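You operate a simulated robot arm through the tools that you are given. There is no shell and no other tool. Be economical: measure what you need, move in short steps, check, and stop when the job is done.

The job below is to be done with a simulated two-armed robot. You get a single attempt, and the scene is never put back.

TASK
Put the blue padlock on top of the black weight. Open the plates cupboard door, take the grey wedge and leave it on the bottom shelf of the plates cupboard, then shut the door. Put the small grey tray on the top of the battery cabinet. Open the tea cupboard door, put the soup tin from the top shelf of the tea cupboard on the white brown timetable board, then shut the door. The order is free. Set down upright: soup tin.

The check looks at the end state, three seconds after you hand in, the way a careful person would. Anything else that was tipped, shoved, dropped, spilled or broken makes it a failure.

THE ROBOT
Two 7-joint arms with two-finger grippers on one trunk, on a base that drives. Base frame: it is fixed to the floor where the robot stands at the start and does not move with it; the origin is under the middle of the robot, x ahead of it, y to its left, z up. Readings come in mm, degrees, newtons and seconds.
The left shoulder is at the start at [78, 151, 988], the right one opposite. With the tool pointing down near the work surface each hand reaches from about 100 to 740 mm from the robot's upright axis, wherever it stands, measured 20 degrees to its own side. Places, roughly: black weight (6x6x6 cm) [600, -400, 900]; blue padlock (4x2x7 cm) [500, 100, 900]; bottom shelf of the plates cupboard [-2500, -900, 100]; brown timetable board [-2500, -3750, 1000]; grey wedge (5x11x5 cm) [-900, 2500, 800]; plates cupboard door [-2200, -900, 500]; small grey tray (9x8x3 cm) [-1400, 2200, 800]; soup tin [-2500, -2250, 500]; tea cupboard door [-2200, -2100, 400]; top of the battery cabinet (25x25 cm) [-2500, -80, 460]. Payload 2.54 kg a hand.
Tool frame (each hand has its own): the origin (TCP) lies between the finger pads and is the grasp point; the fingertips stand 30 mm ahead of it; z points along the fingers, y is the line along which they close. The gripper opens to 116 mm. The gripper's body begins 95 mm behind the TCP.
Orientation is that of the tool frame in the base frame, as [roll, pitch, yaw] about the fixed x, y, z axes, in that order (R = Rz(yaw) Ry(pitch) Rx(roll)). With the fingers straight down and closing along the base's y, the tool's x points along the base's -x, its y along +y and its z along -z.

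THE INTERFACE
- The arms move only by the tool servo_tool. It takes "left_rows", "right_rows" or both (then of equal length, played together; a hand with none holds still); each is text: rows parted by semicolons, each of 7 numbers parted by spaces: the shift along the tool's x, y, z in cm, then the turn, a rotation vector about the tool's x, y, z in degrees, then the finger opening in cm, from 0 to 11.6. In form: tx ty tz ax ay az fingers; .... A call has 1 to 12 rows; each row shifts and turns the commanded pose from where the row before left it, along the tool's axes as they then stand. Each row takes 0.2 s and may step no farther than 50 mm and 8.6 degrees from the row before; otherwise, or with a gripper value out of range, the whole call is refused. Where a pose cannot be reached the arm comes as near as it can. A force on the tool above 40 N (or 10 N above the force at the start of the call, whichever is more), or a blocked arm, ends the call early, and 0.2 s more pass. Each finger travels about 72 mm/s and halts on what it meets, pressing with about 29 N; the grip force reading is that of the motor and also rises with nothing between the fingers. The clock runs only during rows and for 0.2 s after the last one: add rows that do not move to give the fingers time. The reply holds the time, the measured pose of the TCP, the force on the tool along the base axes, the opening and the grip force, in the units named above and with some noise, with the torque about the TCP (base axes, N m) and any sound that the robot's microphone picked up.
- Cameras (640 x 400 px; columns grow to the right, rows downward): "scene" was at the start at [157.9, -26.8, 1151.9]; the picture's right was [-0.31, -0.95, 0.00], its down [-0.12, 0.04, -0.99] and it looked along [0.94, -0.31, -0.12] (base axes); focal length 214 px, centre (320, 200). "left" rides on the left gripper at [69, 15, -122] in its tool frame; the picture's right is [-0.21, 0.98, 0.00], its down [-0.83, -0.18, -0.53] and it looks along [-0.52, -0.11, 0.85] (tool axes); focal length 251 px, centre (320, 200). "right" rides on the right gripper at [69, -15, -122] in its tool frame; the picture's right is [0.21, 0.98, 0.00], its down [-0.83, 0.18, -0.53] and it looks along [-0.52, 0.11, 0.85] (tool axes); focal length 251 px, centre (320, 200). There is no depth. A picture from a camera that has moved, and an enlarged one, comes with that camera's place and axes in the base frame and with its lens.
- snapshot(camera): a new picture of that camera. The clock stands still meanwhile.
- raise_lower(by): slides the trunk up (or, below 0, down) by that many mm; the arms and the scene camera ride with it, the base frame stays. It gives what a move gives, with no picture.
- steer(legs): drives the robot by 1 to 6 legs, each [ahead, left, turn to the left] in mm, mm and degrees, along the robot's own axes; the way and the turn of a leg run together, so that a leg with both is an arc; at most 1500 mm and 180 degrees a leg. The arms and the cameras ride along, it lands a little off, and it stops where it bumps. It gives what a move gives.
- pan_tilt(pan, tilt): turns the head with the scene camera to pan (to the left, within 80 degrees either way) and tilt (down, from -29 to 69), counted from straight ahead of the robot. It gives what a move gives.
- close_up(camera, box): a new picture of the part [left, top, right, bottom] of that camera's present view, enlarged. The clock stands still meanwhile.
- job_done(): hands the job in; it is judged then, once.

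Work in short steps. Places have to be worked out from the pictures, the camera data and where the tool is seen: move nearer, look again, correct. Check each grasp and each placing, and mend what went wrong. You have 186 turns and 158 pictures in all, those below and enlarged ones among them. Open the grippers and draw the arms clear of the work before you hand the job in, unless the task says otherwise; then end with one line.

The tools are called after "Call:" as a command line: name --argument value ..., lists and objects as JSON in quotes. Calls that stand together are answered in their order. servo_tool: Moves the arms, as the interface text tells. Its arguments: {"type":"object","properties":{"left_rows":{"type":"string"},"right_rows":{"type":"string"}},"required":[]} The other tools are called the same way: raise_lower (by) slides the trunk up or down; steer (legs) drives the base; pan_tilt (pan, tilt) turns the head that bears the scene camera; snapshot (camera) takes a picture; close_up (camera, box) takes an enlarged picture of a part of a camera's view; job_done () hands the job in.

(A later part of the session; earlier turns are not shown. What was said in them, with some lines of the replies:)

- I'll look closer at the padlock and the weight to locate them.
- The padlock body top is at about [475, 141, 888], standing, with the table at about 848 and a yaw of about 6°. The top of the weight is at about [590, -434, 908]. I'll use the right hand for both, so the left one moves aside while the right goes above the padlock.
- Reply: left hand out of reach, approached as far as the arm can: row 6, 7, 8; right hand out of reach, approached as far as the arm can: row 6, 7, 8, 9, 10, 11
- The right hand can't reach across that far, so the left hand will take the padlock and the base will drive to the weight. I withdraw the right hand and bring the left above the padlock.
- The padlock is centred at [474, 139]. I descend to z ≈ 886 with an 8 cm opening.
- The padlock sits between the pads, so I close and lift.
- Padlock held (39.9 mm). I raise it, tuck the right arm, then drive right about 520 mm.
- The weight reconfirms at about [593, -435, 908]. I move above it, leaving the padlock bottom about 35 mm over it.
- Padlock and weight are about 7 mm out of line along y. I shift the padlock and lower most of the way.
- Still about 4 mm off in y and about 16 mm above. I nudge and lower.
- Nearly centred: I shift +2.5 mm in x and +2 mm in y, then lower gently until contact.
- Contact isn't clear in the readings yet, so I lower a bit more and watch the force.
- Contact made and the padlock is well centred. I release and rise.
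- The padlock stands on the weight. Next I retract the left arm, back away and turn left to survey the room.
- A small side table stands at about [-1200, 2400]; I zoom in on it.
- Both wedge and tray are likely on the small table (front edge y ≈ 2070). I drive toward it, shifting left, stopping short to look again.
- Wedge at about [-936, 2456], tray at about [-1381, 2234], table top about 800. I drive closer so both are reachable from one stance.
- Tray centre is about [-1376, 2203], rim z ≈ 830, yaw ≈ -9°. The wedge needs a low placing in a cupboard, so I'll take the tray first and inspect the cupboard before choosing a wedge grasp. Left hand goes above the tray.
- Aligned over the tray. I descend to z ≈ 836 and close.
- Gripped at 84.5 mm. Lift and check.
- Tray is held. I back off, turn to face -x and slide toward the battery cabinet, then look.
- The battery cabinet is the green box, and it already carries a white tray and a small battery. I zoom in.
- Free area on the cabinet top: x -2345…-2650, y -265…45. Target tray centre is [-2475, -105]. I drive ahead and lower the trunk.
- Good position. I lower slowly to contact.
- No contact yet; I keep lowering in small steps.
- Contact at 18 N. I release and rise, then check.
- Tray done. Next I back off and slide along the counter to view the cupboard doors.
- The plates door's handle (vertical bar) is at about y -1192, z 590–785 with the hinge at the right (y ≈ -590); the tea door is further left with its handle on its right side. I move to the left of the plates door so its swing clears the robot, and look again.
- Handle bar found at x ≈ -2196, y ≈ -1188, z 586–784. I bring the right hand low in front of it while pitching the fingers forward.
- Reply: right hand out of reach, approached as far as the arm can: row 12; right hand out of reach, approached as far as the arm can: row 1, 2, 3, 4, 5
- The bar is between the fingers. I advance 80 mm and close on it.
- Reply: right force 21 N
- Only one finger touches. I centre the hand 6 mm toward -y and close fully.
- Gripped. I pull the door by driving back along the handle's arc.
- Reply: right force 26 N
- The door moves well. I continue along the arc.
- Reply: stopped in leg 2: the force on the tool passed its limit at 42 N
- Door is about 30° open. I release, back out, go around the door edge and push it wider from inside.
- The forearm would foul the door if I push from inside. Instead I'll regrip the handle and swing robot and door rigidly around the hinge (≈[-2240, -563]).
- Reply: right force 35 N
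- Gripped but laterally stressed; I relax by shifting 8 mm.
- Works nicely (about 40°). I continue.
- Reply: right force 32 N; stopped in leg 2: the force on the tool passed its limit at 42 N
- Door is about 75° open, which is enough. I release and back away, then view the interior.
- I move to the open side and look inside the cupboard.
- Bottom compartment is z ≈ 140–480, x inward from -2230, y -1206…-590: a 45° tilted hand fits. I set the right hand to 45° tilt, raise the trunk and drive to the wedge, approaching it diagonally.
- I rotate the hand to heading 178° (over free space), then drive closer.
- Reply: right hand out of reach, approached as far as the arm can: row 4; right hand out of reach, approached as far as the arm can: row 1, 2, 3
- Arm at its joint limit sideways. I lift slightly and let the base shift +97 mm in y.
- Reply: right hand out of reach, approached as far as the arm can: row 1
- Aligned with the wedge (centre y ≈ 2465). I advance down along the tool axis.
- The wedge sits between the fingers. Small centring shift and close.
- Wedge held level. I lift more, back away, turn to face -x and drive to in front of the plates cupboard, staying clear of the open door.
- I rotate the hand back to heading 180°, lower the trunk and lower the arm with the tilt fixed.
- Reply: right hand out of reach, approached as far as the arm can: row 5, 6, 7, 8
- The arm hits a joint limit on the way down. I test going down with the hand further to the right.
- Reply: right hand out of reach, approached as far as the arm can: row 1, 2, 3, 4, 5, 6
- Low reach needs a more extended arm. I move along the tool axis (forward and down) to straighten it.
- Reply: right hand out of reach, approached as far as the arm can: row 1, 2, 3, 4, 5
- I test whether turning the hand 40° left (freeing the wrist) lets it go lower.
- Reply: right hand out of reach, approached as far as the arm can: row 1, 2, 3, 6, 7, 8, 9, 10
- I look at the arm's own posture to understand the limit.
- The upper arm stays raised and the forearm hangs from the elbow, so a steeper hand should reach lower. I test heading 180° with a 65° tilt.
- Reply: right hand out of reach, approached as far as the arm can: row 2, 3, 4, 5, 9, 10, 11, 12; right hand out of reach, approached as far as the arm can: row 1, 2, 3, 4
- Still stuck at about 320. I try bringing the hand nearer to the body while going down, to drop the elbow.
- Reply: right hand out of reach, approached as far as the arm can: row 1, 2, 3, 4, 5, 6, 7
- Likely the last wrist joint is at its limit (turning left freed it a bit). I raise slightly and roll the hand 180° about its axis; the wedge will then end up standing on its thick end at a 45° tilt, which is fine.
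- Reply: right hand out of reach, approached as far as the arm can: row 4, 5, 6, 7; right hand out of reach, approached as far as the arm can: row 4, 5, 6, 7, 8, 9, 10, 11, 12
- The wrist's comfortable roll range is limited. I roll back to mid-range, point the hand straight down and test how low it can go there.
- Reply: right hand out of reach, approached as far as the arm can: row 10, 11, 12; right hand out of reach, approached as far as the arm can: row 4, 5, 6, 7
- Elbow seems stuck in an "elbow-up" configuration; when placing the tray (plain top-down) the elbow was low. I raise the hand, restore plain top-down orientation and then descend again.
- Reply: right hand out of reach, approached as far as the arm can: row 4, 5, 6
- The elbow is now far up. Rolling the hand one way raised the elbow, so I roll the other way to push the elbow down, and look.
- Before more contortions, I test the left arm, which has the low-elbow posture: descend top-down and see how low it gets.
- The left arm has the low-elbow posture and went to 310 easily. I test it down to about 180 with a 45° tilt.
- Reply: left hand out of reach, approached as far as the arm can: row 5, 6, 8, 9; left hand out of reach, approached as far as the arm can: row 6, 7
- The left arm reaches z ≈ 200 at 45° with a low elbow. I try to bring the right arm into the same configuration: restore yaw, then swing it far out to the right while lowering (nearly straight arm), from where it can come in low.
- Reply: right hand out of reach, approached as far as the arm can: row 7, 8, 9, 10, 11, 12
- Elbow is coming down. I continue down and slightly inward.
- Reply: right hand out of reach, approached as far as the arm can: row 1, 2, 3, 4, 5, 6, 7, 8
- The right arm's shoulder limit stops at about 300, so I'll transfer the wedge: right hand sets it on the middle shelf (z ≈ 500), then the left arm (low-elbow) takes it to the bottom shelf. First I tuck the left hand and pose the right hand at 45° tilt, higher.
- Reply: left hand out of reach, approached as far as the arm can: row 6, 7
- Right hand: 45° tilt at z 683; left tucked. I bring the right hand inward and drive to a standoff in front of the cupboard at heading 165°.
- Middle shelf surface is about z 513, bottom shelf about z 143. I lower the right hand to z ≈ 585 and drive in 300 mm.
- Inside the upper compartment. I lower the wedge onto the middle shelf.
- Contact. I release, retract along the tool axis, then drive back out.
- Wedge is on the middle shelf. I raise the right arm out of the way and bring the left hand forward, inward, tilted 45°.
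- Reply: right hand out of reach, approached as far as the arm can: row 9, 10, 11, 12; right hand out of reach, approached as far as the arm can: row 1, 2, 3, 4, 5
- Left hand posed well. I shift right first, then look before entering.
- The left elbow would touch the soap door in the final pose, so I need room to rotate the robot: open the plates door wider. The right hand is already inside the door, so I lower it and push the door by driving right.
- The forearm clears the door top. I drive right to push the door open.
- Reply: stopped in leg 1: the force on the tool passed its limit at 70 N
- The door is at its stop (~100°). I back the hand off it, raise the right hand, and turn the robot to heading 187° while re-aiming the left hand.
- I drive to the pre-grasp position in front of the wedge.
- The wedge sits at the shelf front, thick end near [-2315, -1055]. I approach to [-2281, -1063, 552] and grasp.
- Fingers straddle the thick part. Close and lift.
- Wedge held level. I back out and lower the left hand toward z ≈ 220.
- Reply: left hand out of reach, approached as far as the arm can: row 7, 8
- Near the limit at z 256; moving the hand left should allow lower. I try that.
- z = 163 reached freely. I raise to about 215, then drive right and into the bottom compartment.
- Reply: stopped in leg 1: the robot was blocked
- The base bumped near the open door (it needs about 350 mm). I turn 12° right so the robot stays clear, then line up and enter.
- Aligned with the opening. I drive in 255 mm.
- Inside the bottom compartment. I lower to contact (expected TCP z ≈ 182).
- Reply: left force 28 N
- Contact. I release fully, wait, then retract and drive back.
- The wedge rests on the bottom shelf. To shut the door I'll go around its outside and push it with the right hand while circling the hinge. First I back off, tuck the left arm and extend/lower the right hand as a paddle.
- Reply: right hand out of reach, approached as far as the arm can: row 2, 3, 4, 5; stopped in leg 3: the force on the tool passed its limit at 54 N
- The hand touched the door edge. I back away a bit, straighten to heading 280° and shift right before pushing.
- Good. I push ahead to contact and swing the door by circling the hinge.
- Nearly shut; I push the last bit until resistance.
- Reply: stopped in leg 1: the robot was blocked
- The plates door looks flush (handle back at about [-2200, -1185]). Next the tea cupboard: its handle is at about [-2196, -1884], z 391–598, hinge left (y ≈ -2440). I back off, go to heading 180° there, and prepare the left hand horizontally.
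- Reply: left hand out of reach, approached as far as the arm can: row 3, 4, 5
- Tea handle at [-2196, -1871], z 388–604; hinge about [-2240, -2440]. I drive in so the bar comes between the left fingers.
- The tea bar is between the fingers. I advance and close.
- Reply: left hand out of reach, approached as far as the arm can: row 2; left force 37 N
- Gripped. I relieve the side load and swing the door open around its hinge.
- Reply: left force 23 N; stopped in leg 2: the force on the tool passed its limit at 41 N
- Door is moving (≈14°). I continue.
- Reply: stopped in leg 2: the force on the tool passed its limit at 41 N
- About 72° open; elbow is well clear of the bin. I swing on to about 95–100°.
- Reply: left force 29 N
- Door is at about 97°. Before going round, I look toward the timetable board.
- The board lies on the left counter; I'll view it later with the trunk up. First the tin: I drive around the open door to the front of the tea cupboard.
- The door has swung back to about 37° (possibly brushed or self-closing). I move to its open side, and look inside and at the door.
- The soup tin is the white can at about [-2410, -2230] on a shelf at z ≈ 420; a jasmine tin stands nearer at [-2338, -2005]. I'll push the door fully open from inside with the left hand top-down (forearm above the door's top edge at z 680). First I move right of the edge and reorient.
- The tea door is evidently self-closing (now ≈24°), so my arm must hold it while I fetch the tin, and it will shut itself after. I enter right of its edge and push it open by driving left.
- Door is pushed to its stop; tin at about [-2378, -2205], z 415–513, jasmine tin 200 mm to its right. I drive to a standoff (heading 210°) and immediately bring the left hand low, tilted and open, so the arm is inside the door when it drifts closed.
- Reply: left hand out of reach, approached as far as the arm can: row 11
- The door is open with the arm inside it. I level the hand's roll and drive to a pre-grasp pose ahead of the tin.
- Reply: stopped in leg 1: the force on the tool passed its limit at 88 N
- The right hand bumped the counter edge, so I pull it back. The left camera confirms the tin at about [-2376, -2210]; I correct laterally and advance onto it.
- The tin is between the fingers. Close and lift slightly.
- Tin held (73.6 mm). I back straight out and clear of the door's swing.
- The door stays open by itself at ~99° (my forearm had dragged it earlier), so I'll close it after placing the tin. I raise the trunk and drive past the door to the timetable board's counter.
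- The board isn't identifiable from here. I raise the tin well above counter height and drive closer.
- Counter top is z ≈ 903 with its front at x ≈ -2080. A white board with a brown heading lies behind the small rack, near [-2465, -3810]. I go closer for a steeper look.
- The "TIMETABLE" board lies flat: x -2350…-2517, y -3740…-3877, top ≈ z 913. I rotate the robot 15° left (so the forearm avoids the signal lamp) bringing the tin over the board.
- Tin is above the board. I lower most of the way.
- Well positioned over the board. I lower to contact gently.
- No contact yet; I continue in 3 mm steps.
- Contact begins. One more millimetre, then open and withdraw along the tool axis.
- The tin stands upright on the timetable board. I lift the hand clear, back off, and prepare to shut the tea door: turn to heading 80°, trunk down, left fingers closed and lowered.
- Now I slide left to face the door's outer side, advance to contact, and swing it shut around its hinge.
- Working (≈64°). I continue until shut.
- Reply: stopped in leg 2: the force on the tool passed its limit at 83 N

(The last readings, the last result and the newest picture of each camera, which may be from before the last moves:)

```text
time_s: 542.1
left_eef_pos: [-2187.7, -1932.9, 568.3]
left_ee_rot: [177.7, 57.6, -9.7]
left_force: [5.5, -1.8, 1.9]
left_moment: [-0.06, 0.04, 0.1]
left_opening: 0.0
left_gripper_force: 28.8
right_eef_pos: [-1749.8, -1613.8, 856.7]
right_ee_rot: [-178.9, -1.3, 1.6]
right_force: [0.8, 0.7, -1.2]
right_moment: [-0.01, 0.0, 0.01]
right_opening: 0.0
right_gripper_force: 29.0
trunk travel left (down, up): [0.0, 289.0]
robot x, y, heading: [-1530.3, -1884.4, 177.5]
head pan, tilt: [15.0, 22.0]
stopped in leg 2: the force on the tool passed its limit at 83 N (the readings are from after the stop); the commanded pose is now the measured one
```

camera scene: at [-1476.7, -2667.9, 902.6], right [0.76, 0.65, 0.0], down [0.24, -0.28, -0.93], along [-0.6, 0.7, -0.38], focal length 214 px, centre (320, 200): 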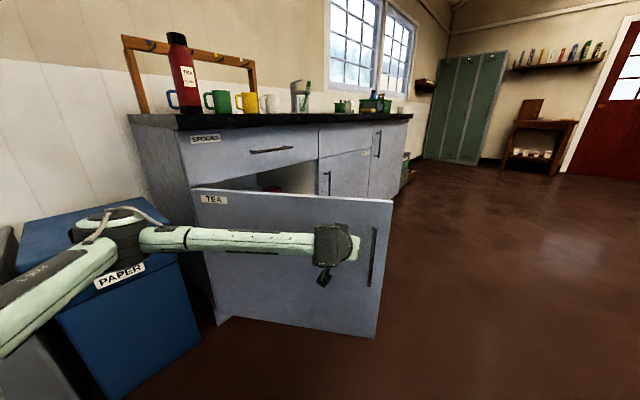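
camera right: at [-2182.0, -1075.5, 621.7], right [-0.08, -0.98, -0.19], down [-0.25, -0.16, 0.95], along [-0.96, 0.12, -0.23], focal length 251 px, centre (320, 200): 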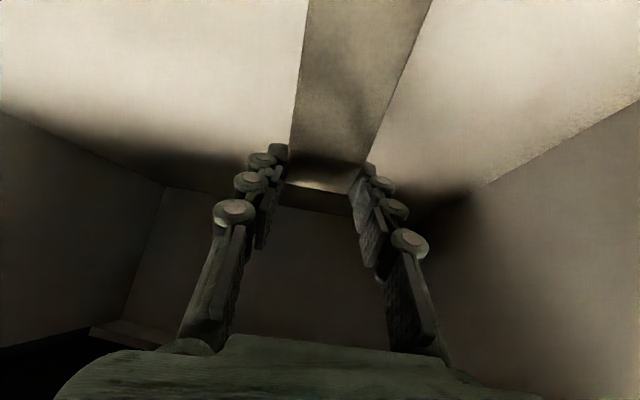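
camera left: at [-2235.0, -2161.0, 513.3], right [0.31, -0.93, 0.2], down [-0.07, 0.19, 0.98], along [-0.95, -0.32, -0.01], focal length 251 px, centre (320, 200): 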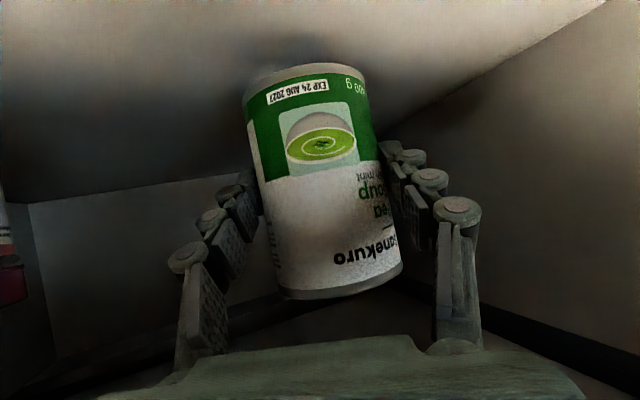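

Resistance at x ≈ -2215: the door is shut. I back away and check both doors in one picture.

Call:
steer --legs '[[-600, -250, 2]]'

Call:
pan_tilt --pan 0 --tilt 22

Call:
snapshot --camera "scene"

```text
time_s: 545.7
left_eef_pos: [-1591.5, -1734.4, 566.3]
left_ee_rot: [177.7, 57.4, -7.0]
left_force: [0.0, 0.0, -0.1]
left_moment: [0.0, 0.03, 0.0]
left_opening: 0.0
left_gripper_force: 29.2
right_eef_pos: [-1169.2, -1395.0, 857.6]
right_ee_rot: [-178.9, -1.3, 4.3]
right_force: [-0.1, -0.5, 0.6]
right_moment: [0.0, 0.03, 0.01]
right_opening: 0.3
right_gripper_force: 28.7
trunk travel left (down, up): [0.0, 289.0]
robot x, y, heading: [-937.5, -1653.7, -180.1]
head pan, tilt: [15.0, 22.0]
```

```text
time_s: 546.5
left_eef_pos: [-1592.5, -1734.0, 567.9]
left_ee_rot: [177.7, 57.5, -7.0]
left_force: [-0.1, 0.3, -0.2]
left_moment: [0.03, 0.0, -0.01]
left_opening: 0.0
left_gripper_force: 28.2
right_eef_pos: [-1169.5, -1397.2, 857.3]
right_ee_rot: [-178.9, -1.4, 4.2]
right_force: [0.2, -0.2, 1.1]
right_moment: [-0.01, -0.01, -0.01]
right_opening: 0.0
right_gripper_force: 28.3
trunk travel left (down, up): [0.0, 289.0]
robot x, y, heading: [-933.8, -1657.1, -179.7]
head pan, tilt: [0.0, 22.0]
```

```text
2 pictures are left
camera scene: at [-1094.4, -1654.3, 902.7], right [0.0, 1.0, 0.0], down [0.37, 0.0, -0.93], along [-0.93, 0.0, -0.37], focal length 214 px, centre (320, 200)
```

scene: 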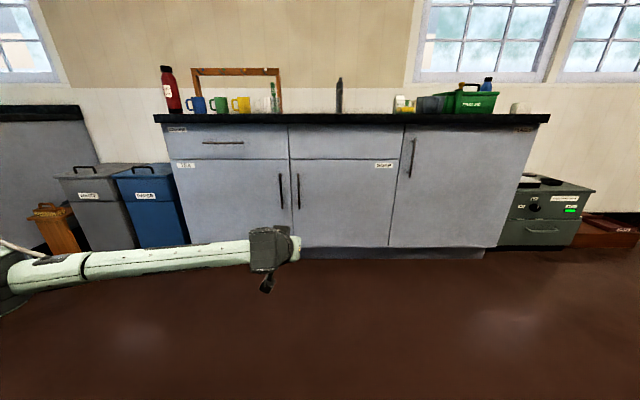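

Call:
close_up --camera "scene" --box '[150, 105, 560, 265]'

```text
1.56 times, centred on (355, 185) of scene
camera zoom: at [-1094.4, -1654.3, 902.7], right [0.0, 1.0, 0.0], down [0.37, 0.0, -0.93], along [-0.93, 0.0, -0.37], focal length 335 px, centre (265, 223)
```

zoom: 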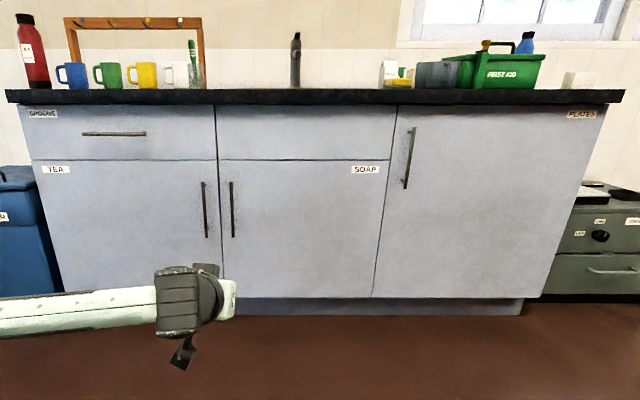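

Both doors are flush. I open the grippers (arms are clear) and hand in.

Call:
servo_tool --left_rows "0 0 0 0 0 0 8;0 0 0 0 0 0 8;0 0 0 0 0 0 8" --right_rows "0 0 0 0 0 0 8;0 0 0 0 0 0 8;0 0 0 0 0 0 8"

Call:
job_done

```text
time_s: 547.3
left_eef_pos: [-1591.8, -1733.4, 566.9]
left_ee_rot: [177.7, 57.5, -7.0]
left_force: [-1.1, -0.4, -0.5]
left_moment: [0.01, -0.02, 0.02]
left_opening: 80.2
left_gripper_force: 0.1
right_eef_pos: [-1169.6, -1395.8, 856.6]
right_ee_rot: [-178.9, -1.4, 4.3]
right_force: [-0.4, 0.4, -1.3]
right_moment: [-0.02, -0.01, 0.01]
right_opening: 80.2
right_gripper_force: 0.1
trunk travel left (down, up): [0.0, 289.0]
robot x, y, heading: [-932.3, -1655.6, -179.9]
head pan, tilt: [0.0, 22.0]
```

```text
The job is handed in.
```

All four parts are finished and the job is handed in: the padlock is on the weight, the wedge is on the plates cupboard's bottom shelf, the tray is on the battery cabinet, the soup tin stands upright on the timetable board, and both doors looked shut in the last picture; along the way the right hand bumped the tea cupboard's counter edge and the base bumped the plates door, with no damage seen.
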